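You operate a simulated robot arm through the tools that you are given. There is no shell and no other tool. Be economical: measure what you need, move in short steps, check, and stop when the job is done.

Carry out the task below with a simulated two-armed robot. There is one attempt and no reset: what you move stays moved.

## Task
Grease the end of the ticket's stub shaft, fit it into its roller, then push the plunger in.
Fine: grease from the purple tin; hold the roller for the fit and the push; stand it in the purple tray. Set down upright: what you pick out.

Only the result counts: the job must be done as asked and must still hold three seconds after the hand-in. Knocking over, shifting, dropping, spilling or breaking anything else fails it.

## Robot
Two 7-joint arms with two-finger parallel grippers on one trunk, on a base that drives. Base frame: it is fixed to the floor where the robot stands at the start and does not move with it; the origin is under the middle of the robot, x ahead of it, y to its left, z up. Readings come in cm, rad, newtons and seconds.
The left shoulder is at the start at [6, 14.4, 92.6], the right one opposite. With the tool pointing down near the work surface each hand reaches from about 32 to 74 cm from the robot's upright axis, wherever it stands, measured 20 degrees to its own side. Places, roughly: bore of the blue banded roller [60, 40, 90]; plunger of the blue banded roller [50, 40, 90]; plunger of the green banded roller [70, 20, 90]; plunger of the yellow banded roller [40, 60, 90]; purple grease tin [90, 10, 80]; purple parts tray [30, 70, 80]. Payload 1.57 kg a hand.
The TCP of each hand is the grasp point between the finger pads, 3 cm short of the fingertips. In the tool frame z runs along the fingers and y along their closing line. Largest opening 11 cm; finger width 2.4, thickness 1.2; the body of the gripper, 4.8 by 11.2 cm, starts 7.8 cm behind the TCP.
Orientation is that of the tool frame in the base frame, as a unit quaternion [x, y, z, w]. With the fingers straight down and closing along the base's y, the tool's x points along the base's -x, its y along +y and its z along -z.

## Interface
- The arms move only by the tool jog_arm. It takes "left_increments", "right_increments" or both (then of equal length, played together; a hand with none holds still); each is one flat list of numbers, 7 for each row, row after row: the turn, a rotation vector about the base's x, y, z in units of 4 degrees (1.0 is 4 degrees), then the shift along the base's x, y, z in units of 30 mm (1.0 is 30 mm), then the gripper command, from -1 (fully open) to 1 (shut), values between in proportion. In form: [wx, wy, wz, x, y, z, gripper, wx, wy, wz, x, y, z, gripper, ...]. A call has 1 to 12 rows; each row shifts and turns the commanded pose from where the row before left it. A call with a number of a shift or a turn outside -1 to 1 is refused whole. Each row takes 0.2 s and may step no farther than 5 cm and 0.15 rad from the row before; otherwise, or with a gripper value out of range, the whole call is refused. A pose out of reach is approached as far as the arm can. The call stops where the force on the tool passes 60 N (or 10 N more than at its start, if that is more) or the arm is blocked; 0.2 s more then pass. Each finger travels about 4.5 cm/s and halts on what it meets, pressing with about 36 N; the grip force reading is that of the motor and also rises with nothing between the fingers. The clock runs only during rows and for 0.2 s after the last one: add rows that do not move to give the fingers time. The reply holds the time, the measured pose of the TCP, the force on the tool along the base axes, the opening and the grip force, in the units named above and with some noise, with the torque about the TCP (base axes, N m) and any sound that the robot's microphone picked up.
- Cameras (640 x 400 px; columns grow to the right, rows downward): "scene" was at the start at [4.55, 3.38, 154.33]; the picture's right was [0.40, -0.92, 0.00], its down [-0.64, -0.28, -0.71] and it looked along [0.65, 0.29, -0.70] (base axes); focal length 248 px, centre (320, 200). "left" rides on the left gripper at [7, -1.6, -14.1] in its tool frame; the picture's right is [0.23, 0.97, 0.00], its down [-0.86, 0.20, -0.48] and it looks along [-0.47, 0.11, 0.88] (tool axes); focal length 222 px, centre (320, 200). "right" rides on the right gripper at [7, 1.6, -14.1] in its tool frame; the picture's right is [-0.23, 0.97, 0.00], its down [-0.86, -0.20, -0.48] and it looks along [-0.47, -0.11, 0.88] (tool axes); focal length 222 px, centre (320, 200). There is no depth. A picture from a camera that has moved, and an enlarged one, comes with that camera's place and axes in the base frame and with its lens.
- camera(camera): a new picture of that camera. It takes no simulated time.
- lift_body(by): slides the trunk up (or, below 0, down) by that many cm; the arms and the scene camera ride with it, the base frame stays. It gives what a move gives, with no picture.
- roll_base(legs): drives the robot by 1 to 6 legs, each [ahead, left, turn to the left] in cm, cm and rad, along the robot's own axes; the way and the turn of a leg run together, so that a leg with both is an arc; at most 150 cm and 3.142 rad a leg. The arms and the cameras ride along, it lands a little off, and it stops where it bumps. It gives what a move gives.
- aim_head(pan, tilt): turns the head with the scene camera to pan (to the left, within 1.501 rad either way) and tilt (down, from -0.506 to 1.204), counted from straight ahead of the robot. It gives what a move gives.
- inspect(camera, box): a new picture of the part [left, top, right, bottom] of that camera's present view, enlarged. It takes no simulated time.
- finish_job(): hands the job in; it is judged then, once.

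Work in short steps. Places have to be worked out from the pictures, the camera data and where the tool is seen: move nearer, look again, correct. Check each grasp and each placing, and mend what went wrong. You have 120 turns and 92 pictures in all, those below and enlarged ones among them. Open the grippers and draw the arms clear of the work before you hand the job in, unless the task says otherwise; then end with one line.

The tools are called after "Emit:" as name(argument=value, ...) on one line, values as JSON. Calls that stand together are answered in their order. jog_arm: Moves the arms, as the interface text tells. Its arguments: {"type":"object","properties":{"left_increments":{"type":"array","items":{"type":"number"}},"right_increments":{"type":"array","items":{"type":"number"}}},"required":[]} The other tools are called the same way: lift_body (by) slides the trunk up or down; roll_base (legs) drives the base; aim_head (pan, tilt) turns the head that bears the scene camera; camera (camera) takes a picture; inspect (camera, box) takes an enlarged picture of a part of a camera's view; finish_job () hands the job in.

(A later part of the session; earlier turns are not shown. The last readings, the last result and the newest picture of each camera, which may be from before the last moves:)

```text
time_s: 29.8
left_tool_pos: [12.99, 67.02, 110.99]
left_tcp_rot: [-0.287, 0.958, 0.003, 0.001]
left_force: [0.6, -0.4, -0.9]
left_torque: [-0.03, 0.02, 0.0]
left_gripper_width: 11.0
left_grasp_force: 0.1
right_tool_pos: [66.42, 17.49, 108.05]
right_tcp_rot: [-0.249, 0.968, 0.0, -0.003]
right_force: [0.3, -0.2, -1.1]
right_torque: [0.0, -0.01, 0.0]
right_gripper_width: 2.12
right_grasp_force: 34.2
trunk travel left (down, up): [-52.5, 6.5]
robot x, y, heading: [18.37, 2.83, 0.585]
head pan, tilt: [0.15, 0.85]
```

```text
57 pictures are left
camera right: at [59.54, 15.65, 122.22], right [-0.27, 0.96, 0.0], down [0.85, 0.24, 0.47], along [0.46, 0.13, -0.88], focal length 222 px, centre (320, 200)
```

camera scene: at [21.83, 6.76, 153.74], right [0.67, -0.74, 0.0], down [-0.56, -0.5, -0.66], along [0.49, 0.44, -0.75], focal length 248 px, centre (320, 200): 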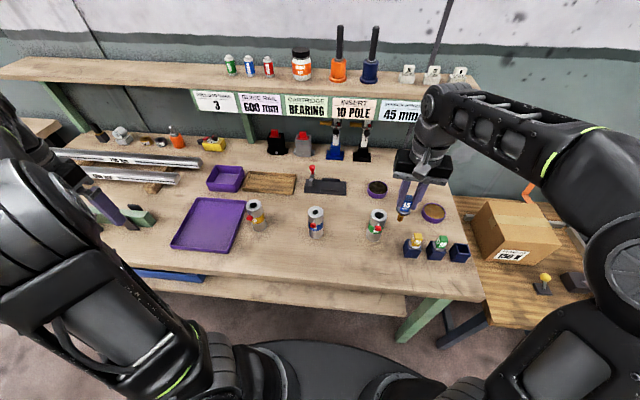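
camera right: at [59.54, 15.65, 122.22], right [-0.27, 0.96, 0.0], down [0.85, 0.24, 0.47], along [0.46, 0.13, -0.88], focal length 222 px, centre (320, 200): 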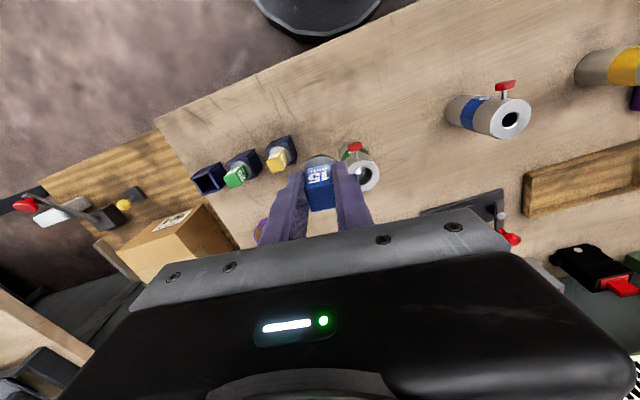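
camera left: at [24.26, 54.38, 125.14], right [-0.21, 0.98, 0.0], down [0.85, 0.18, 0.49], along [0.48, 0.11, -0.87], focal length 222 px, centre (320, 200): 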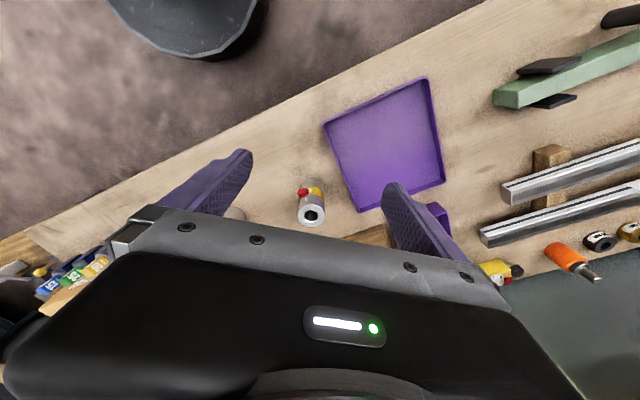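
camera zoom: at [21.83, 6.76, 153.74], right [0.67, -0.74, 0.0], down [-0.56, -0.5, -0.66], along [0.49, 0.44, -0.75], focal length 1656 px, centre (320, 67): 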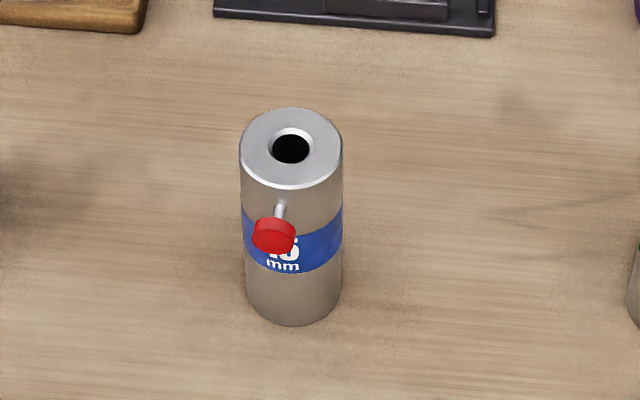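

The roller's axis is near (57.6, 41.1) and its top near z 91.3. The red plunger sits at z ≈ 90, pointing at the robot, so I can hold the roller low from the left at a slant. I'll swing the left hand toward it, yawing and pitching while staying high.

Emit:
jog_arm(left_increments=[0.522, -0.853, -1, 0.75, -0.583, -0.1, -1, 0.462, -0.887, -1, 0.75, -0.583, -0.1, -1, 0.399, -0.917, -1, 0.75, -0.583, -0.1, -1, 0.334, -0.943, -1, 0.75, -0.583, -0.1, -1, 0.267, -0.964, -1, 0.75, -0.583, -0.1, -1, 0.199, -0.98, -1, 0.75, -0.583, -0.1, -1, 0.131, -0.991, -1, 0.75, -0.583, -0.1, -1, 0.061, -0.998, -1, 0.75, -0.583, -0.1, -1, -0.009, -1, -1, 0.75, -0.583, -0.1, -1, -0.078, -0.997, -1, 0.75, -0.583, -0.1, -1, -0.148, -0.989, -1, 0.75, -0.583, -0.1, -1, -0.216, -0.976, -1, 0.75, -0.583, -0.1, -1])

Emit:
camera(camera="scene")

```text
time_s: 32.4
left_tool_pos: [40.23, 45.92, 107.3]
left_tcp_rot: [0.116, 0.905, -0.049, 0.406]
left_force: [0.5, -0.3, -0.6]
left_torque: [0.03, 0.01, 0.01]
left_gripper_width: 10.99
left_grasp_force: 0.1
right_tool_pos: [66.54, 17.5, 108.04]
right_tcp_rot: [-0.248, 0.969, 0.0, -0.003]
right_force: [-0.2, 0.2, -0.9]
right_torque: [0.0, -0.02, -0.01]
right_gripper_width: 2.15
right_grasp_force: 34.6
trunk travel left (down, up): [-52.5, 6.5]
robot x, y, heading: [18.48, 3.21, 0.581]
head pan, tilt: [0.15, 0.85]
```

```text
56 pictures are left
camera scene: at [21.87, 6.77, 153.74], right [0.67, -0.74, 0.0], down [-0.56, -0.5, -0.66], along [0.49, 0.44, -0.75], focal length 248 px, centre (320, 200)
```

scene: 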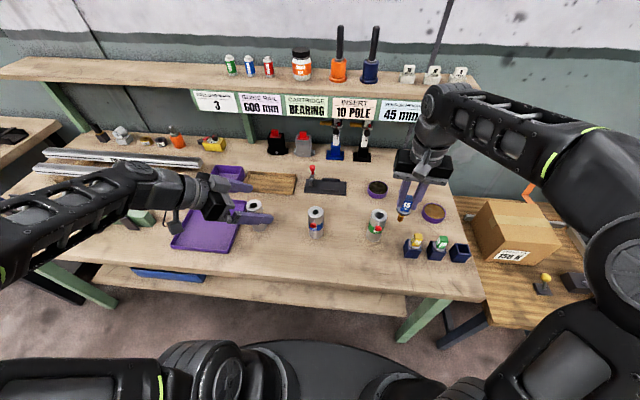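

The arm follows well, now at heading -14° and pitch 42° down. I'll finish the pitch to 30° and drop to the pre-grasp point about 18 cm behind the roller along the tool axis.

Emit:
jog_arm(left_increments=[-0.26, -0.966, 0, 0.1, -0.05, -0.5, -1, -0.26, -0.966, 0, 0.1, -0.05, -0.5, -1, -0.26, -0.966, 0, 0.1, -0.05, -0.5, -1, 0, 0, 0, 0.12, -0.05, -0.8, -1, 0, 0, 0, 0.12, -0.05, -0.8, -1, 0, 0, 0, 0.12, -0.05, -0.8, -1, 0, 0, 0, 0.12, -0.05, -0.8, -1, 0, 0, 0, 0, 0, 0, -1])

Emit:
camera(camera="left")

Emit:
inspect(camera="scene", box=[180, 160, 370, 280])

```text
time_s: 34.2
left_tool_pos: [42.37, 44.89, 93.28]
left_tcp_rot: [0.108, 0.859, -0.061, 0.498]
left_force: [0.6, 0.0, 0.1]
left_torque: [0.01, 0.0, 0.01]
left_gripper_width: 10.99
left_grasp_force: 0.1
right_tool_pos: [66.43, 17.54, 108.04]
right_tcp_rot: [-0.249, 0.969, -0.001, -0.003]
right_force: [0.5, -0.5, -2.2]
right_torque: [0.01, 0.01, 0.03]
right_gripper_width: 2.14
right_grasp_force: 34.2
trunk travel left (down, up): [-52.5, 6.5]
robot x, y, heading: [18.52, 3.33, 0.587]
head pan, tilt: [0.15, 0.85]
```

```text
55 pictures are left
camera left: at [26.72, 47.34, 94.23], right [0.13, 0.97, -0.19], down [0.06, 0.19, 0.98], along [0.99, -0.14, -0.03], focal length 222 px, centre (320, 200)
```

left: 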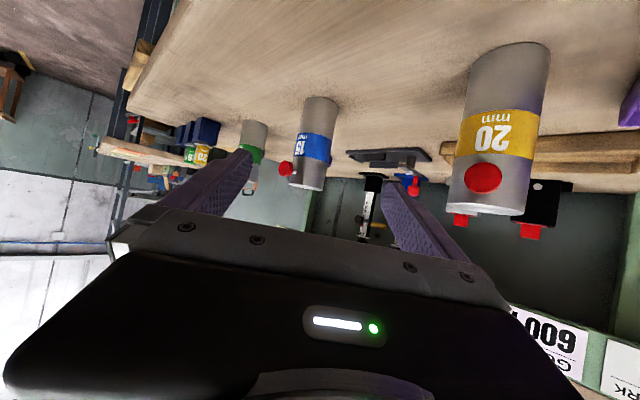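

```text
3.33 times, centred on (275, 220) of scene
camera zoom: at [21.82, 6.73, 153.74], right [0.67, -0.74, 0.0], down [-0.56, -0.5, -0.66], along [0.49, 0.44, -0.75], focal length 828 px, centre (470, 133)
```

zoom: 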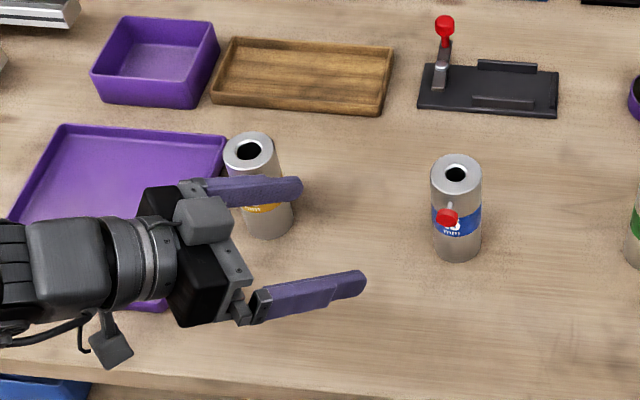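

The tool axis points at the roller to within about 0.7 cm. I'll advance 11 cm along it with a small correction toward -y and look again.

Emit:
jog_arm(left_increments=[0, 0, 0, 0.74, -0.24, -0.44, -1, 0, 0, 0, 0.74, -0.24, -0.44, -1, 0, 0, 0, 0.74, -0.24, -0.44, -1, 0, 0, 0, 0.74, -0.24, -0.44, -1, 0, 0, 0, 0, 0, 0, -1])

Emit:
camera(camera="left")

Emit:
inspect(camera="scene", box=[220, 180, 360, 270])

```text
time_s: 35.4
left_tool_pos: [51.11, 42.04, 88.0]
left_tcp_rot: [0.109, 0.858, -0.062, 0.497]
left_force: [-1.1, -1.0, -0.7]
left_torque: [-0.02, -0.01, 0.01]
left_gripper_width: 11.0
left_grasp_force: 0.2
right_tool_pos: [66.37, 17.59, 107.99]
right_tcp_rot: [-0.248, 0.969, -0.001, -0.004]
right_force: [0.1, -0.1, -1.3]
right_torque: [0.01, -0.01, 0.0]
right_gripper_width: 2.13
right_grasp_force: 34.4
trunk travel left (down, up): [-52.5, 6.5]
robot x, y, heading: [18.46, 3.03, 0.581]
head pan, tilt: [0.15, 0.85]
```

```text
53 pictures are left
camera left: at [35.56, 44.29, 88.81], right [0.13, 0.97, -0.19], down [0.06, 0.19, 0.98], along [0.99, -0.14, -0.03], focal length 222 px, centre (320, 200)
```

left: 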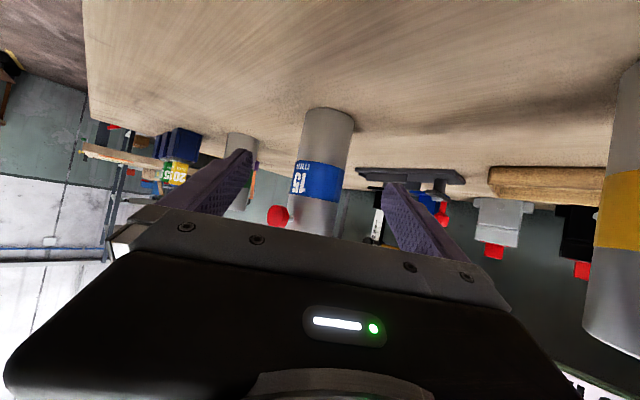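

```text
4.44 times, centred on (290, 225) of scene
camera zoom: at [21.81, 6.74, 153.74], right [0.67, -0.74, 0.0], down [-0.56, -0.5, -0.66], along [0.49, 0.44, -0.75], focal length 1104 px, centre (453, 89)
```

zoom: 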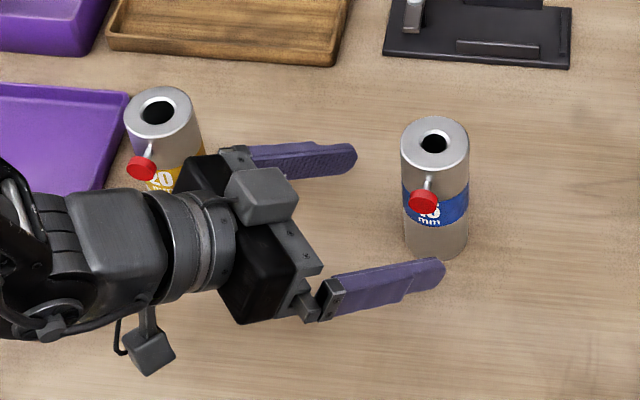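

The roller is centred between the fingers to within 0.5 cm. I'll advance the last 7.6 cm so the TCP reaches the roller's axis at z ≈ 84, then look.

Emit:
jog_arm(left_increments=[0, 0, 0, 0.54, -0.09, -0.325, -1, 0, 0, 0, 0.54, -0.09, -0.325, -1, 0, 0, 0, 0.54, -0.09, -0.325, -1, 0, 0, 0, 0.54, -0.09, -0.325, -1, 0, 0, 0, 0, 0, 0, -1])

Emit:
inspect(camera="scene", box=[240, 180, 360, 260])

Emit:
inspect(camera="left", box=[160, 80, 480, 280])

```text
time_s: 36.6
left_tool_pos: [57.79, 40.87, 84.09]
left_tcp_rot: [0.107, 0.858, -0.061, 0.498]
left_force: [-0.6, 0.2, -0.5]
left_torque: [0.01, -0.02, -0.03]
left_gripper_width: 10.98
left_grasp_force: 0.1
right_tool_pos: [66.46, 17.54, 108.08]
right_tcp_rot: [-0.248, 0.969, -0.001, -0.004]
right_force: [-0.2, -0.4, -1.6]
right_torque: [-0.03, -0.02, 0.0]
right_gripper_width: 2.12
right_grasp_force: 34.5
trunk travel left (down, up): [-52.5, 6.5]
robot x, y, heading: [18.17, 3.08, 0.588]
head pan, tilt: [0.15, 0.85]
```

```text
5.00 times, centred on (300, 220) of scene
camera zoom: at [21.82, 6.75, 153.74], right [0.67, -0.74, 0.0], down [-0.56, -0.5, -0.66], along [0.49, 0.44, -0.75], focal length 1242 px, centre (420, 100)
```

zoom: 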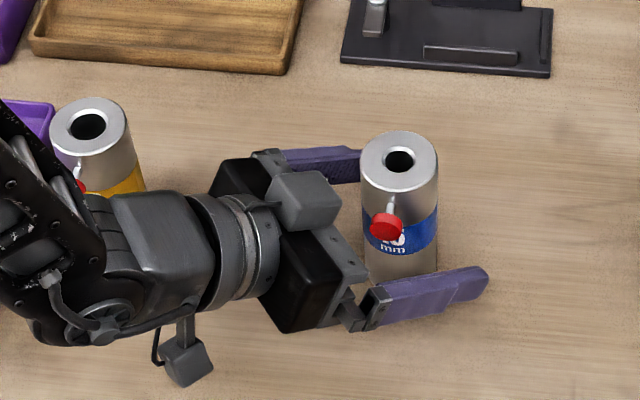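

```text
2.00 times, centred on (320, 180) of left
camera zoom: at [42.15, 43.3, 85.05], right [0.13, 0.97, -0.2], down [0.06, 0.19, 0.98], along [0.99, -0.14, -0.03], focal length 444 px, centre (320, 240)
```

zoom: 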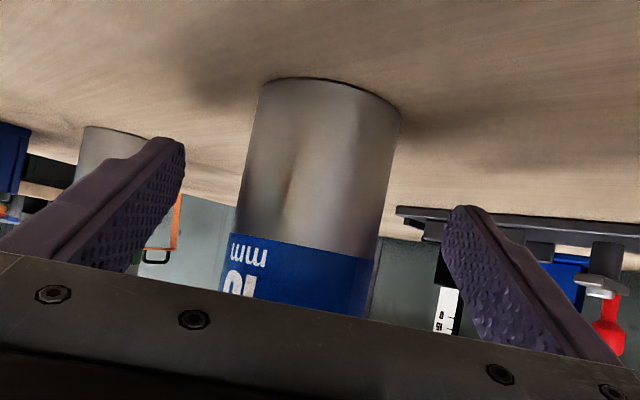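

The fingers straddle the roller below the plunger. I'll close the left gripper.

Emit:
jog_arm(left_increments=[0, 0, 0, 0, 0, 0, 1, 0, 0, 0, 0, 0, 0, 1, 0, 0, 0, 0, 0, 0, 1, 0, 0, 0, 0, 0, 0, 1, 0, 0, 0, 0, 0, 0, 1, 0, 0, 0, 0, 0, 0, 1])

Emit:
inspect(camera="scene", box=[240, 180, 360, 260])

Emit:
camera(camera="right")

```text
time_s: 38.0
left_tool_pos: [57.8, 40.93, 84.14]
left_tcp_rot: [0.108, 0.858, -0.062, 0.498]
left_force: [-0.8, -2.2, 0.6]
left_torque: [-0.18, 0.06, 0.02]
left_gripper_width: 4.91
left_grasp_force: 36.6
right_tool_pos: [66.48, 17.49, 107.92]
right_tcp_rot: [-0.249, 0.968, -0.001, -0.003]
right_force: [-0.2, -0.4, -1.2]
right_torque: [0.0, 0.01, -0.02]
right_gripper_width: 2.12
right_grasp_force: 35.0
trunk travel left (down, up): [-52.5, 6.5]
robot x, y, heading: [18.33, 2.98, 0.582]
head pan, tilt: [0.15, 0.85]
```

```text
5.00 times, centred on (300, 220) of scene
camera zoom: at [21.83, 6.72, 153.74], right [0.67, -0.74, 0.0], down [-0.56, -0.5, -0.66], along [0.49, 0.44, -0.75], focal length 1242 px, centre (420, 100)
```

zoom: 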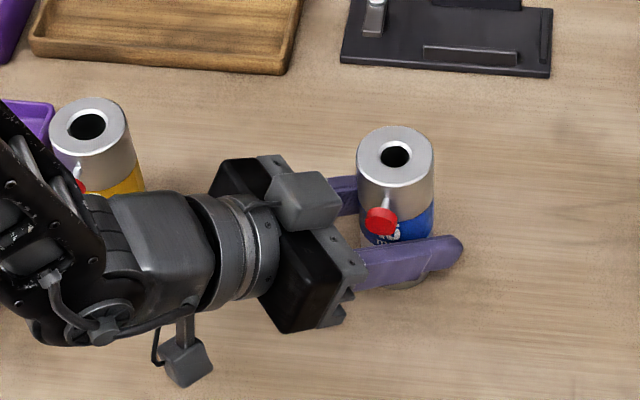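

```text
48 pictures are left
camera right: at [59.54, 15.61, 122.22], right [-0.27, 0.96, 0.0], down [0.85, 0.24, 0.47], along [0.46, 0.13, -0.88], focal length 222 px, centre (320, 200)
```

right: 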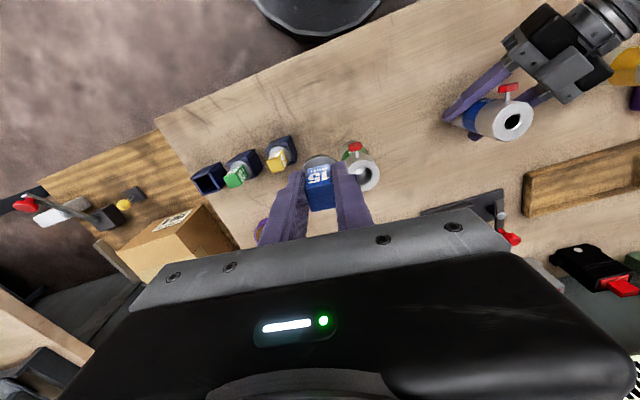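

The roller is held at 4.91 cm. The bore is now near (57.9, 41.4, 91.3), so I'll bring the shaft above it at the current height.

Emit:
jog_arm(right_increments=[0, 0, 0, -0.36, 0.99, 0, 1, 0, 0, 0, -0.36, 0.99, 0, 1, 0, 0, 0, -0.36, 0.99, 0, 1, 0, 0, 0, -0.36, 0.99, 0, 1, 0, 0, 0, -0.36, 0.99, 0, 1, 0, 0, 0, -0.36, 0.99, 0, 1, 0, 0, 0, -0.36, 0.99, 0, 1, 0, 0, 0, -0.36, 0.99, 0, 1, 0, 0, 0, 0, 0, 0, 1])

Emit:
inspect(camera="scene", box=[260, 150, 380, 250])

Emit:
inspect(camera="right", box=[220, 80, 420, 220])

```text
time_s: 40.0
left_tool_pos: [57.82, 40.92, 84.23]
left_tcp_rot: [0.108, 0.858, -0.061, 0.498]
left_force: [0.3, 0.9, 1.5]
left_torque: [-0.06, 0.07, 0.05]
left_gripper_width: 4.91
left_grasp_force: 35.7
right_tool_pos: [61.92, 30.66, 108.17]
right_tcp_rot: [-0.249, 0.969, 0.0, -0.003]
right_force: [-0.6, 0.0, -1.9]
right_torque: [0.02, 0.02, -0.04]
right_gripper_width: 2.11
right_grasp_force: 35.0
right hand out of reach, approached as far as the arm can: row 5, 6, 7, 8
trunk travel left (down, up): [-52.5, 6.5]
robot x, y, heading: [18.62, 2.84, 0.587]
head pan, tilt: [0.15, 0.85]
```

```text
4.00 times, centred on (320, 200) of scene
camera zoom: at [21.83, 6.76, 153.74], right [0.67, -0.74, 0.0], down [-0.56, -0.5, -0.66], along [0.49, 0.44, -0.75], focal length 994 px, centre (320, 200)
```

zoom: 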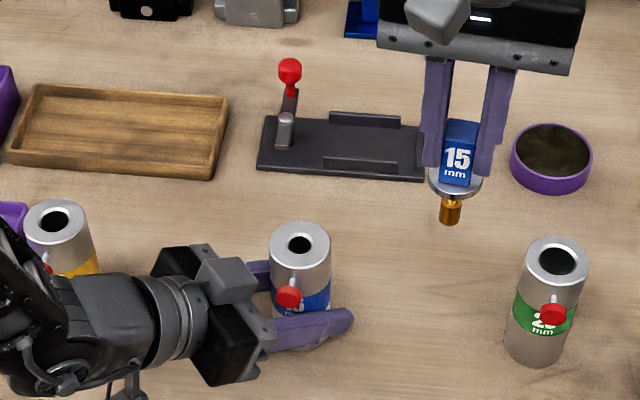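

```text
2.86 times, centred on (320, 150) of right
camera zoom: at [54.95, 28.53, 122.37], right [-0.27, 0.96, 0.0], down [0.85, 0.24, 0.47], along [0.46, 0.13, -0.88], focal length 635 px, centre (320, 343)
```

zoom: 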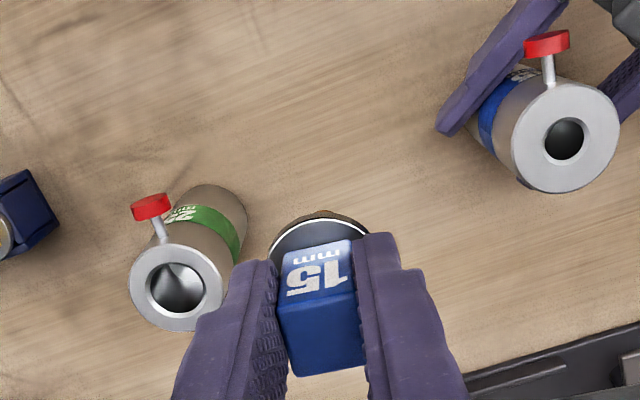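

The right hand can't cross the robot's centreline. I'll back it off and have the left hand lift the roller slightly and carry it about 14 cm toward the right side.

Emit:
jog_arm(left_increments=[0, 0, 0, 0, 0, 0.3, 1, 0, 0, 0, 0, 0, 0.35, 1, 0, 0, 0, 0, 0, 0.35, 1, 0, 0, 0, 0, 0, 0.35, 1, 0, 0, 0, 0.05, -0.6, 0, 1, 0, 0, 0, 0.05, -0.6, 0, 1, 0, 0, 0, 0.05, -0.6, 0, 1, 0, 0, 0, 0.05, -0.6, 0, 1, 0, 0, 0, 0.05, -0.6, 0, 1, 0, 0, 0, 0.05, -0.6, 0, 1, 0, 0, 0, 0.05, -0.6, 0, 1, 0, 0, 0, 0.05, -0.6, 0, 1], right_increments=[0, 0, 0, 0.4, -0.95, 0.1, 1, 0, 0, 0, 0.4, -0.95, 0.1, 1, 0, 0, 0, 0.4, -0.95, 0, 1, 0, 0, 0, 0.4, -0.95, 0, 1, 0, 0, 0, 0, 0, 0, 1, 0, 0, 0, 0, 0, 0, 1, 0, 0, 0, 0, 0, 0, 1, 0, 0, 0, 0, 0, 0, 1, 0, 0, 0, 0, 0, 0, 1, 0, 0, 0, 0, 0, 0, 1, 0, 0, 0, 0, 0, 0, 1, 0, 0, 0, 0, 0, 0, 1])

Emit:
camera(camera="scene")

```text
time_s: 42.6
left_tool_pos: [59.11, 26.61, 88.18]
left_tcp_rot: [0.108, 0.859, -0.061, 0.497]
left_force: [0.3, 0.4, -4.1]
left_torque: [0.01, 0.0, 0.03]
left_gripper_width: 4.89
left_grasp_force: 36.0
right_tool_pos: [66.62, 19.0, 108.61]
right_tcp_rot: [-0.249, 0.969, -0.001, -0.003]
right_force: [-0.4, -0.1, -1.8]
right_torque: [0.04, -0.01, 0.01]
right_gripper_width: 2.13
right_grasp_force: 34.3
trunk travel left (down, up): [-52.5, 6.5]
robot x, y, heading: [18.26, 2.81, 0.582]
head pan, tilt: [0.15, 0.85]
```

```text
45 pictures are left
camera scene: at [21.88, 6.71, 153.74], right [0.67, -0.74, 0.0], down [-0.56, -0.5, -0.66], along [0.49, 0.44, -0.75], focal length 248 px, centre (320, 200)
```

scene: 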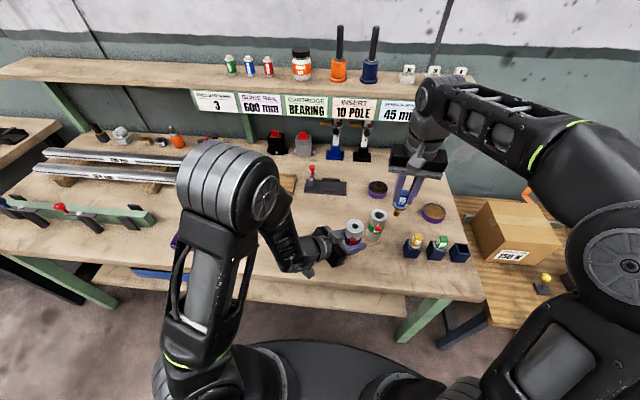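

The left hand reached the spot and still holds the roller. I'll lower it back to the bench and zoom in.

Emit:
jog_arm(left_increments=[0, 0, 0, 0, 0, -0.45, 1, 0, 0, 0, 0, 0, -0.45, 1, 0, 0, 0, 0, 0, -0.42, 1, 0, 0, 0, 0, 0, 0, 1])

Emit:
inspect(camera="scene", box=[310, 160, 470, 270])

```text
time_s: 43.6
left_tool_pos: [59.03, 26.74, 84.23]
left_tcp_rot: [0.108, 0.859, -0.062, 0.497]
left_force: [0.6, 0.0, -4.5]
left_torque: [0.0, -0.04, -0.02]
left_gripper_width: 4.93
left_grasp_force: 36.4
right_tool_pos: [66.56, 19.13, 108.64]
right_tcp_rot: [-0.249, 0.969, -0.001, -0.003]
right_force: [-0.1, 0.2, -0.7]
right_torque: [0.02, 0.01, 0.02]
right_gripper_width: 2.12
right_grasp_force: 34.5
trunk travel left (down, up): [-52.5, 6.5]
robot x, y, heading: [18.39, 3.18, 0.579]
head pan, tilt: [0.15, 0.85]
```

```text
3.64 times, centred on (390, 215) of scene
camera zoom: at [21.86, 6.76, 153.74], right [0.67, -0.74, 0.0], down [-0.56, -0.5, -0.66], along [0.49, 0.44, -0.75], focal length 903 px, centre (66, 146)
```

zoom: 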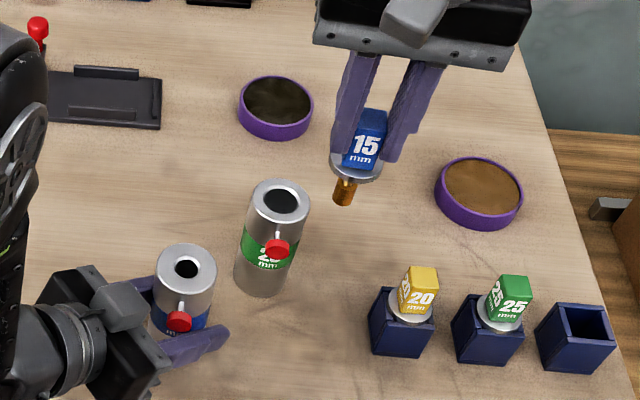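

The left hand still carries the roller's weight, so I'll lower it 0.2 cm more. At the same time I'll bring the right hand over the bore near (59.2, 27.1).

Emit:
jog_arm(left_increments=[0, 0, 0, 0, 0, -0.08, 1, 0, 0, 0, 0, 0, 0, 1, 0, 0, 0, 0, 0, 0, 1, 0, 0, 0, 0, 0, 0, 1, 0, 0, 0, 0, 0, 0, 1], right_increments=[0, 0, 0, -0.61, 0.66, 0, 1, 0, 0, 0, -0.61, 0.66, 0, 1, 0, 0, 0, -0.61, 0.66, 0, 1, 0, 0, 0, -0.61, 0.66, 0, 1, 0, 0, 0, 0, 0, 0, 1])

Emit:
inspect(camera="scene", box=[310, 160, 430, 260])

Emit:
inspect(camera="right", box=[220, 80, 420, 220])

```text
time_s: 44.8
left_tool_pos: [59.1, 26.67, 84.3]
left_tcp_rot: [0.108, 0.858, -0.061, 0.499]
left_force: [1.5, 1.9, 20.8]
left_torque: [0.08, 0.56, 0.04]
left_gripper_width: 4.92
left_grasp_force: 35.8
right_tool_pos: [59.39, 27.0, 108.75]
right_tcp_rot: [-0.249, 0.969, -0.001, -0.002]
right_force: [0.0, -0.3, -1.3]
right_torque: [-0.01, 0.01, -0.02]
right_gripper_width: 2.13
right_grasp_force: 34.5
trunk travel left (down, up): [-52.5, 6.5]
robot x, y, heading: [18.38, 2.72, 0.584]
head pan, tilt: [0.15, 0.85]
```

```text
4.00 times, centred on (370, 210) of scene
camera zoom: at [21.72, 6.69, 153.76], right [0.67, -0.74, 0.0], down [-0.56, -0.5, -0.66], along [0.49, 0.44, -0.75], focal length 994 px, centre (120, 160)
```

zoom: 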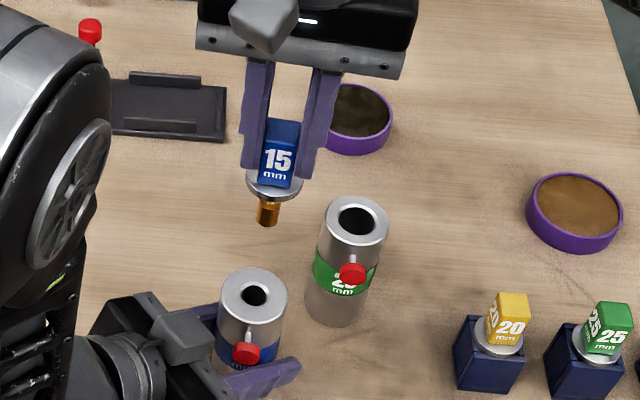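

```text
2.86 times, centred on (320, 150) of right
camera zoom: at [52.4, 25.12, 122.93], right [-0.27, 0.96, 0.0], down [0.85, 0.24, 0.47], along [0.46, 0.13, -0.88], focal length 635 px, centre (320, 343)
```

zoom: 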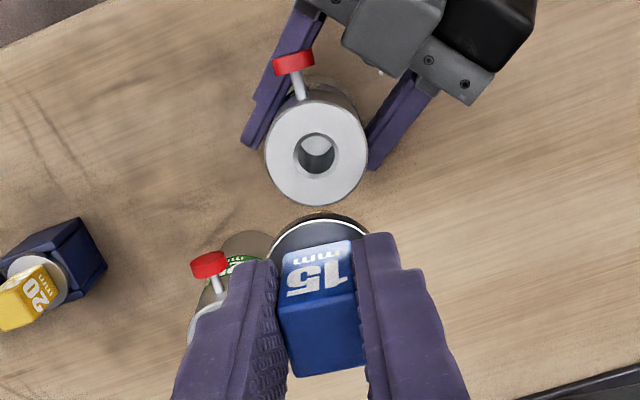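

The left force reads 20 N upward, so the roller now rests on the bench. Both views put the bore about 0.25 cm nearer the robot than the shaft axis, so I'll ease the left hand, shift the shaft and descend 6.5 cm to just above the bore.

Emit:
jog_arm(left_increments=[0, 0, 0, 0, 0, 0.03, 1, 0, 0, 0, 0, 0, 0, 1, 0, 0, 0, 0, 0, 0, 1, 0, 0, 0, 0, 0, 0, 1, 0, 0, 0, 0, 0, 0, 1], right_increments=[0, 0, 0, -0.08, -0.08, 0, 1, 0, 0, 0, 0, 0, -0.7, 1, 0, 0, 0, 0, 0, -0.7, 1, 0, 0, 0, 0, 0, -0.77, 1, 0, 0, 0, 0, 0, 0, 1])

Emit:
inspect(camera="scene", box=[320, 190, 400, 250])

Emit:
inspect(camera="right", box=[260, 100, 380, 200])

```text
time_s: 46.0
left_tool_pos: [59.07, 26.57, 84.2]
left_tcp_rot: [0.108, 0.858, -0.062, 0.499]
left_force: [7.0, 4.1, 21.4]
left_torque: [-0.01, 0.24, 0.0]
left_gripper_width: 4.94
left_grasp_force: 36.0
right_tool_pos: [59.18, 26.8, 102.23]
right_tcp_rot: [-0.249, 0.969, 0.0, -0.004]
right_force: [1.1, 0.1, -0.7]
right_torque: [0.02, 0.02, -0.02]
right_gripper_width: 2.12
right_grasp_force: 34.6
trunk travel left (down, up): [-52.5, 6.5]
robot x, y, heading: [18.52, 2.99, 0.58]
head pan, tilt: [0.15, 0.85]
```

```text
6.67 times, centred on (360, 220) of scene
camera zoom: at [21.8, 6.72, 153.75], right [0.67, -0.74, 0.0], down [-0.56, -0.5, -0.66], along [0.49, 0.44, -0.75], focal length 1656 px, centre (53, 67)
```

zoom: 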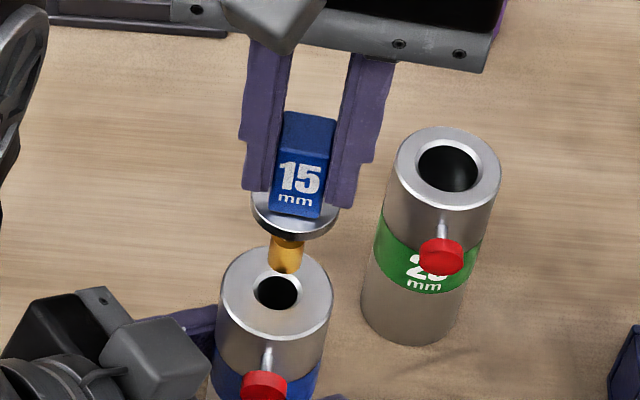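

```text
4.00 times, centred on (320, 150) of right
camera zoom: at [52.27, 24.88, 116.45], right [-0.27, 0.96, 0.0], down [0.85, 0.24, 0.47], along [0.46, 0.13, -0.88], focal length 888 px, centre (320, 400)
```

zoom: 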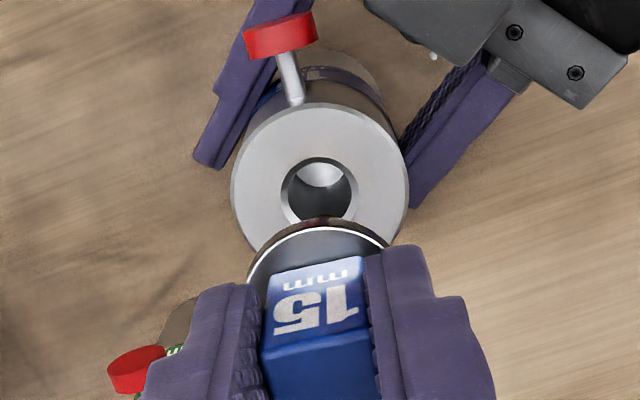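

The scene view suggests the shaft is almost on the bore, and the hand view suggests it should come about 0.3 cm nearer the robot. I'll shift slightly, descend 1.5 cm so parallax hardly matters, and look again.

Emit:
jog_arm(right_increments=[0, 0, 0, -0.06, -0.01, -0.25, 1, 0, 0, 0, 0, 0, -0.25, 1, 0, 0, 0, 0, 0, 0, 1])

Emit:
inspect(camera="scene", box=[330, 200, 390, 245])

Emit:
inspect(camera="right", box=[260, 100, 380, 200])

```text
time_s: 46.8
left_tool_pos: [59.03, 26.55, 84.07]
left_tcp_rot: [0.109, 0.858, -0.061, 0.499]
left_force: [12.7, 4.8, 15.0]
left_torque: [0.07, -0.04, 0.11]
left_gripper_width: 4.91
left_grasp_force: 36.5
right_tool_pos: [58.93, 26.82, 100.86]
right_tcp_rot: [-0.249, 0.968, 0.001, -0.001]
right_force: [0.3, 0.1, 24.1]
right_torque: [0.15, -0.23, 0.02]
right_gripper_width: 2.16
right_grasp_force: 34.1
trunk travel left (down, up): [-52.5, 6.5]
robot x, y, heading: [18.33, 3.27, 0.585]
head pan, tilt: [0.15, 0.85]
```

```text
8.89 times, centred on (360, 222) of scene
camera zoom: at [21.75, 6.66, 153.77], right [0.67, -0.74, 0.0], down [-0.56, -0.5, -0.66], along [0.49, 0.44, -0.75], focal length 2208 px, centre (-36, 0)
```

zoom: 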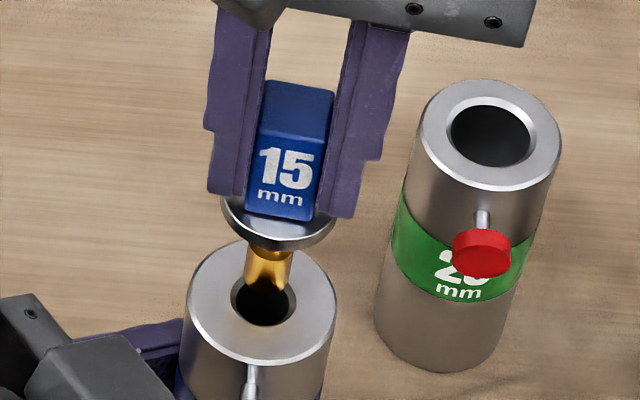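

```text
4.00 times, centred on (320, 150) of right
camera zoom: at [52.06, 24.81, 115.06], right [-0.27, 0.96, 0.0], down [0.85, 0.24, 0.48], along [0.46, 0.13, -0.88], focal length 888 px, centre (320, 400)
```

zoom: 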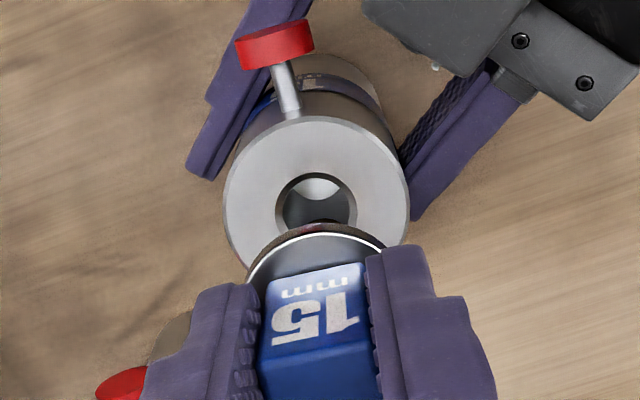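

The tip touched the roller top at 24 N, behind the bore, so the shaft must come toward the robot. I'll lift 0.5 cm, relieve the left hand and zoom in tightly.

Emit:
jog_arm(right_increments=[0, 0, 0, 0, 0, 0.25, 1, 0, 0, 0, 0, 0, 0, 1])

Emit:
inspect(camera="scene", box=[344, 214, 372, 235])

```text
time_s: 47.4
left_tool_pos: [59.04, 26.7, 84.2]
left_tcp_rot: [0.109, 0.857, -0.063, 0.499]
left_force: [3.7, 4.6, 23.4]
left_torque: [-0.19, 0.1, 0.03]
left_gripper_width: 4.92
left_grasp_force: 36.1
right_tool_pos: [59.04, 26.73, 101.44]
right_tcp_rot: [-0.248, 0.969, -0.002, -0.003]
right_force: [0.1, 0.5, -1.8]
right_torque: [-0.03, -0.01, 0.0]
right_gripper_width: 2.14
right_grasp_force: 34.5
trunk travel left (down, up): [-52.5, 6.5]
robot x, y, heading: [18.39, 2.6, 0.585]
head pan, tilt: [0.15, 0.85]
```

```text
16.00 times, centred on (358, 224) of scene
camera zoom: at [21.74, 6.72, 153.73], right [0.67, -0.74, 0.0], down [-0.56, -0.5, -0.66], along [0.49, 0.44, -0.75], focal length 3975 px, centre (-288, -192)
```

zoom: 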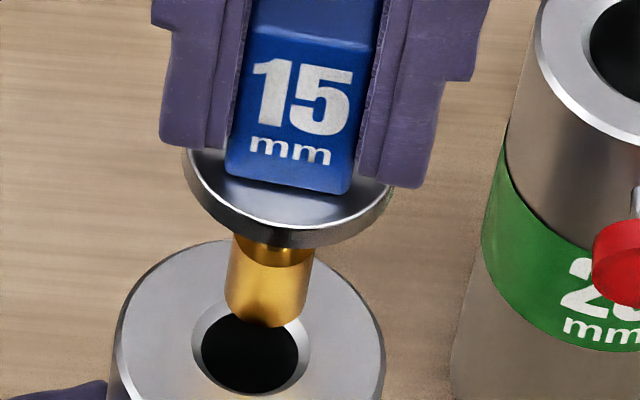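

The tight zoom shows the shaft end about 0.85 cm too far from the robot and about 0.3 cm too far right. I'll shift by (-0.8, -0.33) cm and re-inspect from the same view.

Emit:
jog_arm(left_increments=[0, 0, 0, 0, 0, 0.03, 1, 0, 0, 0, 0, 0, 0, 1], right_increments=[0, 0, 0, -0.27, -0.11, 0, 1, 0, 0, 0, 0, 0, 0, 1])

Emit:
inspect(camera="scene", box=[344, 214, 372, 235])

Emit:
inspect(camera="right", box=[280, 110, 360, 170])

```text
time_s: 48.0
left_tool_pos: [58.95, 26.58, 84.14]
left_tcp_rot: [0.109, 0.858, -0.062, 0.498]
left_force: [5.4, 2.5, 16.3]
left_torque: [-0.09, -0.26, 0.02]
left_gripper_width: 4.94
left_grasp_force: 36.2
right_tool_pos: [58.21, 26.34, 101.32]
right_tcp_rot: [-0.249, 0.969, -0.002, -0.003]
right_force: [-0.2, 0.0, -0.5]
right_torque: [-0.04, 0.01, 0.0]
right_gripper_width: 2.13
right_grasp_force: 34.5
trunk travel left (down, up): [-52.5, 6.5]
robot x, y, heading: [18.4, 3.36, 0.586]
head pan, tilt: [0.15, 0.85]
```

```text
16.00 times, centred on (358, 224) of scene
camera zoom: at [21.78, 6.72, 153.74], right [0.67, -0.74, 0.0], down [-0.56, -0.5, -0.66], along [0.49, 0.44, -0.75], focal length 3975 px, centre (-288, -192)
```

zoom: 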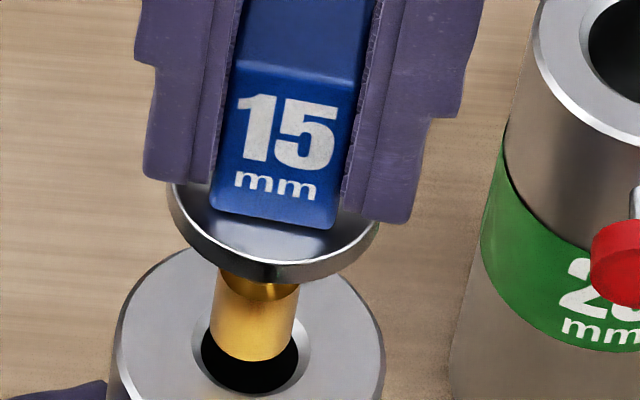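

```text
6.67 times, centred on (320, 140) of right
camera zoom: at [51.27, 24.48, 115.68], right [-0.27, 0.96, 0.0], down [0.85, 0.24, 0.47], along [0.46, 0.13, -0.88], focal length 1481 px, centre (320, 600)
```

zoom: 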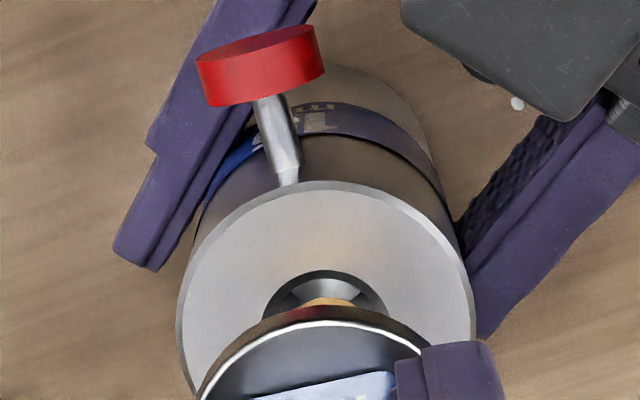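

Both views now agree that only about 0.14 cm more toward the robot is needed. I'll apply that and descend 1.8 cm in small steps, watching the force.

Emit:
jog_arm(right_increments=[0, 0, 0, -0.037, -0.027, 0, 1, 0, 0, 0, 0, 0, -0.1, 1, 0, 0, 0, 0, 0, -0.1, 1, 0, 0, 0, 0, 0, -0.1, 1, 0, 0, 0, 0, 0, -0.1, 1, 0, 0, 0, 0, 0, -0.1, 1, 0, 0, 0, 0, 0, -0.1, 1, 0, 0, 0, 0, 0, 0, 1])

Emit:
inspect(camera="scene", box=[344, 214, 372, 235])

```text
time_s: 49.8
left_tool_pos: [59.05, 26.59, 84.14]
left_tcp_rot: [0.109, 0.858, -0.062, 0.497]
left_force: [-3.0, -1.9, 14.0]
left_torque: [-0.19, -0.58, 0.08]
left_gripper_width: 4.92
left_grasp_force: 36.3
right_tool_pos: [58.2, 26.22, 99.65]
right_tcp_rot: [-0.249, 0.969, -0.001, -0.003]
right_force: [6.3, 2.6, -0.2]
right_torque: [0.16, -0.55, 0.02]
right_gripper_width: 2.12
right_grasp_force: 34.2
trunk travel left (down, up): [-52.5, 6.5]
robot x, y, heading: [18.08, 3.07, 0.579]
head pan, tilt: [0.15, 0.85]
```

```text
16.00 times, centred on (358, 224) of scene
camera zoom: at [21.79, 6.7, 153.74], right [0.67, -0.74, 0.0], down [-0.56, -0.5, -0.66], along [0.49, 0.44, -0.75], focal length 3975 px, centre (-288, -192)
```

zoom: 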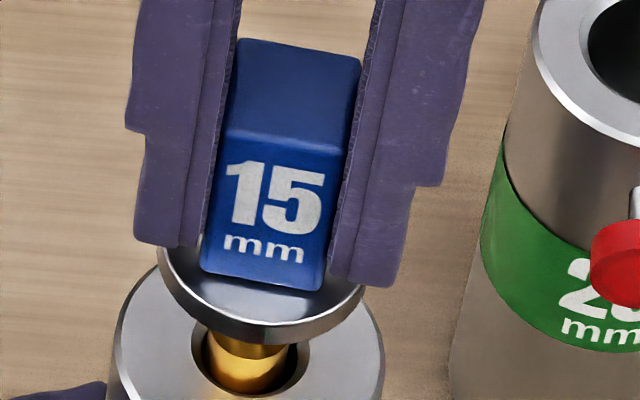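

The shaft is in the bore. A sideways reaction of about 7 N pushes it away from the robot, so I'll ease it that way and keep descending.

Emit:
jog_arm(right_increments=[0, 0, 0, 0.05, 0.025, -0.1, 1, 0, 0, 0, 0, 0, -0.1, 1, 0, 0, 0, 0, 0, -0.1, 1, 0, 0, 0, 0, 0, -0.1, 1, 0, 0, 0, 0, 0, -0.1, 1, 0, 0, 0, 0, 0, -0.1, 1, 0, 0, 0, 0, 0, 0, 1])

Emit:
inspect(camera="scene", box=[344, 214, 372, 235])

```text
time_s: 51.4
left_tool_pos: [59.09, 26.56, 84.26]
left_tcp_rot: [0.109, 0.858, -0.061, 0.498]
left_force: [-0.1, -3.3, 9.0]
left_torque: [-0.33, 0.18, -0.03]
left_gripper_width: 4.93
left_grasp_force: 36.2
right_tool_pos: [58.24, 26.34, 97.87]
right_tcp_rot: [-0.249, 0.968, -0.002, -0.004]
right_force: [-1.1, 0.0, -1.6]
right_torque: [0.0, 0.01, 0.0]
right_gripper_width: 2.18
right_grasp_force: 34.4
trunk travel left (down, up): [-52.5, 6.5]
robot x, y, heading: [17.9, 3.02, 0.582]
head pan, tilt: [0.15, 0.85]
```

```text
16.00 times, centred on (358, 224) of scene
camera zoom: at [21.77, 6.69, 153.74], right [0.67, -0.74, 0.0], down [-0.56, -0.5, -0.66], along [0.49, 0.44, -0.75], focal length 3975 px, centre (-288, -192)
```

zoom: 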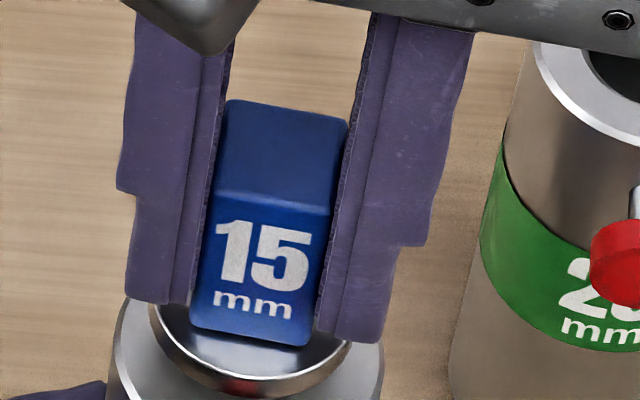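

The fit is free, with no side force and more than 3 cm of depth. I'll keep descending until the flange seats.

Emit:
jog_arm(right_increments=[0, 0, 0, 0, 0, -0.1, 1, 0, 0, 0, 0, 0, -0.1, 1, 0, 0, 0, 0, 0, -0.1, 1, 0, 0, 0, 0, 0, -0.1, 1, 0, 0, 0, 0, 0, -0.1, 1, 0, 0, 0, 0, 0, 0, 1])

Emit:
inspect(camera="scene", box=[338, 204, 386, 240])

```text
time_s: 52.8
left_tool_pos: [59.0, 26.58, 84.19]
left_tcp_rot: [0.108, 0.859, -0.06, 0.497]
left_force: [8.8, 0.1, -9.5]
left_torque: [-0.81, -0.49, -0.05]
left_gripper_width: 4.93
left_grasp_force: 36.1
right_tool_pos: [58.14, 26.47, 96.5]
right_tcp_rot: [-0.248, 0.969, 0.0, -0.002]
right_force: [-2.3, -5.8, 30.4]
right_torque: [-0.23, 0.14, -0.04]
right_gripper_width: 2.15
right_grasp_force: 34.3
trunk travel left (down, up): [-52.5, 6.5]
robot x, y, heading: [18.63, 2.67, 0.585]
head pan, tilt: [0.15, 0.85]
```

```text
11.11 times, centred on (362, 222) of scene
camera zoom: at [21.76, 6.6, 153.77], right [0.67, -0.74, 0.0], down [-0.56, -0.5, -0.66], along [0.49, 0.44, -0.75], focal length 2760 px, centre (-147, -44)
```

zoom: 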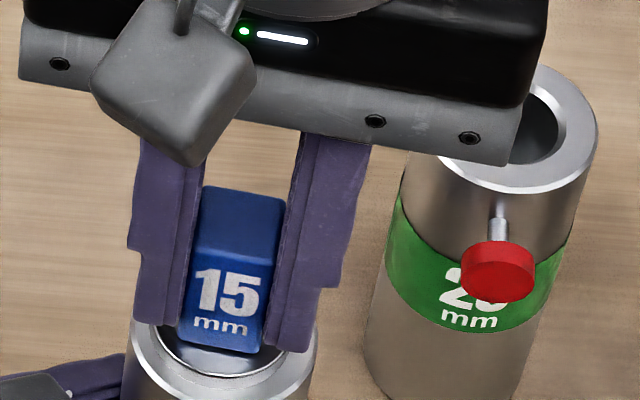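

The flange seats with 30 N upward at TCP 96.5, giving about 4.4 cm of insertion. I'll open the right gripper partly, lift clear of the cap and look.

Emit:
jog_arm(right_increments=[0, 0, 0, 0, 0, 0.04, 0.2, 0, 0, 0, 0, 0, 0, 0.2, 0, 0, 0, 0, 0, 0, 0.2, 0, 0, 0, 0, 0, 0.5, 0.2, 0, 0, 0, 0, 0, 0.8, 0.2, 0, 0, 0, 0, 0, 1, 0.2, 0, 0, 0, 0, 0, 1, 0.2, 0, 0, 0, 0, 0, 0, 0.2])

Emit:
inspect(camera="scene", box=[320, 190, 400, 250])

Emit:
inspect(camera="right", box=[220, 80, 420, 220])

```text
time_s: 54.6
left_tool_pos: [58.99, 26.57, 84.18]
left_tcp_rot: [0.109, 0.858, -0.062, 0.498]
left_force: [-4.0, -0.4, 3.0]
left_torque: [-0.02, 0.33, 0.0]
left_gripper_width: 4.93
left_grasp_force: 35.5
right_tool_pos: [58.23, 26.57, 106.4]
right_tcp_rot: [-0.249, 0.968, 0.0, -0.004]
right_force: [0.6, -0.6, 0.3]
right_torque: [-0.04, 0.04, 0.03]
right_gripper_width: 4.4
right_grasp_force: 0.0
trunk travel left (down, up): [-52.5, 6.5]
robot x, y, heading: [18.53, 3.05, 0.584]
head pan, tilt: [0.15, 0.85]
```

```text
6.67 times, centred on (360, 220) of scene
camera zoom: at [21.77, 6.71, 153.74], right [0.67, -0.74, 0.0], down [-0.56, -0.5, -0.66], along [0.49, 0.44, -0.75], focal length 1656 px, centre (53, 67)
```

zoom: 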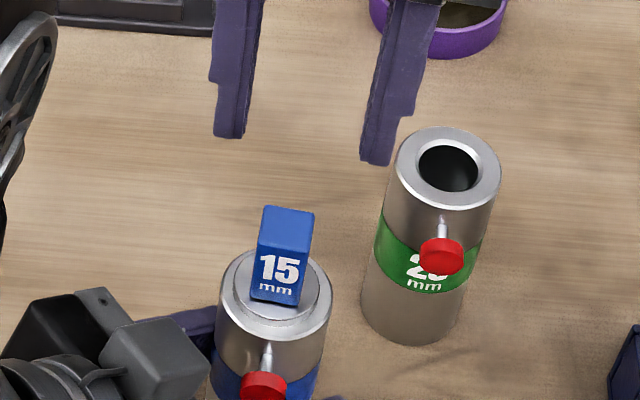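

```text
2.86 times, centred on (320, 150) of right
camera zoom: at [51.33, 24.59, 120.67], right [-0.27, 0.96, 0.0], down [0.85, 0.24, 0.47], along [0.46, 0.13, -0.88], focal length 635 px, centre (320, 343)
```

zoom: 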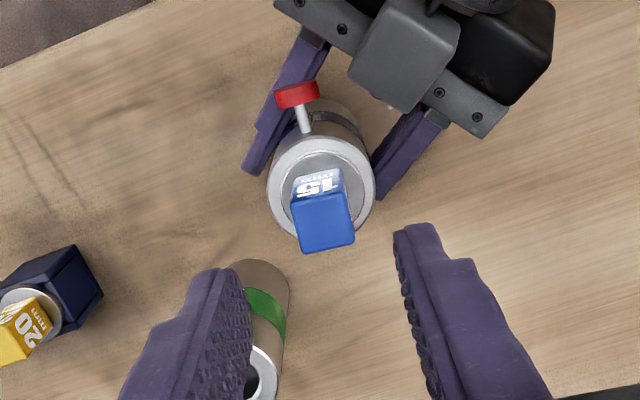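

The shaft sits fully in the roller. Next I'll turn the right hand about 95° so it can squeeze along the plunger direction, with one finger on the button and one behind the roller. First half of the turn now.

Emit:
jog_arm(right_increments=[0, 0, 1, 0, 0, 0, 0.2, 0, 0, 1, 0, 0, 0, 0.2, 0, 0, 1, 0, 0, 0, 0.2, 0, 0, 1, 0, 0, 0, 0.2, 0, 0, 1, 0, 0, 0, 0.2, 0, 0, 1, 0, 0, 0, 0.2, 0, 0, 1, 0, 0, 0, 0.2, 0, 0, 1, 0, 0, 0, 0.2, 0, 0, 1, 0, 0, 0, 0.2, 0, 0, 1, 0, 0, 0, 0.2, 0, 0, 1, 0, 0, 0, 0.2, 0, 0, 1, 0, 0, 0, 0.2])

```text
time_s: 57.2
left_tool_pos: [58.99, 26.58, 84.15]
left_tcp_rot: [0.109, 0.858, -0.062, 0.497]
left_force: [-1.8, -0.8, 2.2]
left_torque: [-0.12, 0.17, 0.01]
left_gripper_width: 4.94
left_grasp_force: 35.7
right_tool_pos: [58.37, 26.43, 106.33]
right_tcp_rot: [-0.623, 0.782, -0.002, -0.002]
right_force: [0.2, 0.1, 0.1]
right_torque: [0.01, 0.03, -0.02]
right_gripper_width: 4.36
right_grasp_force: 0.0
trunk travel left (down, up): [-52.5, 6.5]
robot x, y, heading: [18.45, 3.11, 0.58]
head pan, tilt: [0.15, 0.85]
```

The rotation works. I'll finish the remaining 45°, open to about 8.2 cm and shift so the fingers straddle the roller and button evenly.

Emit:
jog_arm(right_increments=[0, 0, 1, 0, 0, 0, -0.49, 0, 0, 1, 0, 0, 0, -0.49, 0, 0, 1, 0, 0, 0, -0.49, 0, 0, 1, 0, 0, 0, -0.49, 0, 0, 1, 0, 0, 0, -0.49, 0, 0, 1, 0, 0, 0, -0.49, 0, 0, 1, 0, 0, 0, -0.49, 0, 0, 1, 0, 0, 0, -0.49, 0, 0, 1, 0, 0, 0, -0.49, 0, 0, 1, -0.1, -0.05, 0, -0.49, 0, 0, 1, -0.1, -0.05, 0, -0.49, 0, 0, 0.35, -0.1, -0.05, 0, -0.49])

Emit:
inspect(camera="scene", box=[310, 160, 410, 250])

Emit:
inspect(camera="right", box=[200, 60, 440, 220])

```text
time_s: 59.8
left_tool_pos: [59.08, 26.65, 84.19]
left_tcp_rot: [0.109, 0.858, -0.062, 0.498]
left_force: [-2.8, -0.2, 3.0]
left_torque: [-0.11, 0.12, -0.03]
left_gripper_width: 4.94
left_grasp_force: 35.7
right_tool_pos: [57.44, 26.06, 106.39]
right_tcp_rot: [0.876, -0.483, 0.003, 0.002]
right_force: [-0.6, 0.4, 0.9]
right_torque: [0.0, 0.03, 0.0]
right_gripper_width: 8.21
right_grasp_force: 0.0
trunk travel left (down, up): [-52.5, 6.5]
robot x, y, heading: [18.56, 2.93, 0.585]
head pan, tilt: [0.15, 0.85]
```

```text
4.44 times, centred on (360, 205) of scene
camera zoom: at [21.8, 6.73, 153.74], right [0.67, -0.74, 0.0], down [-0.56, -0.5, -0.66], along [0.49, 0.44, -0.75], focal length 1104 px, centre (142, 178)
```

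zoom: 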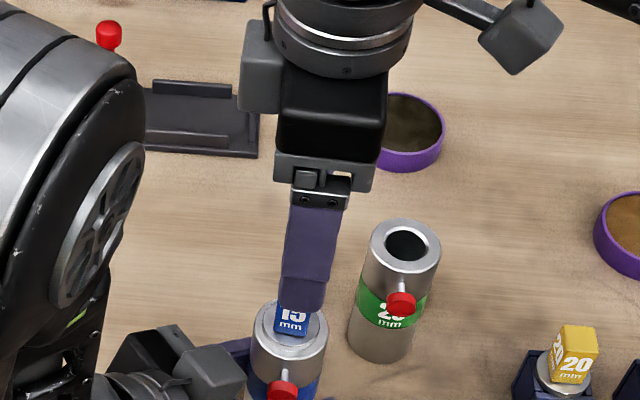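

```text
2.50 times, centred on (320, 140) of right
camera zoom: at [59.57, 19.35, 120.57], right [-0.94, -0.33, 0.0], down [-0.29, 0.83, 0.47], along [-0.15, 0.45, -0.88], focal length 555 px, centre (320, 350)
```

zoom: 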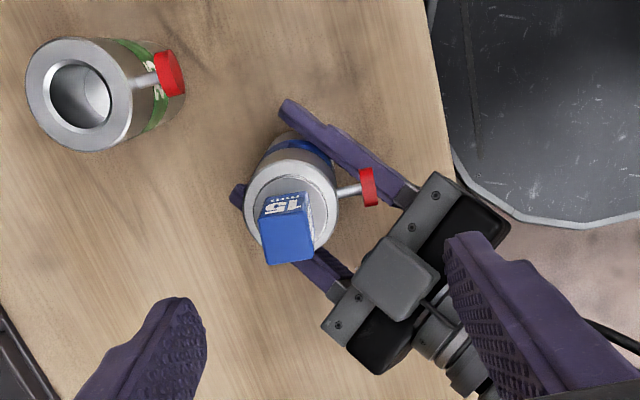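

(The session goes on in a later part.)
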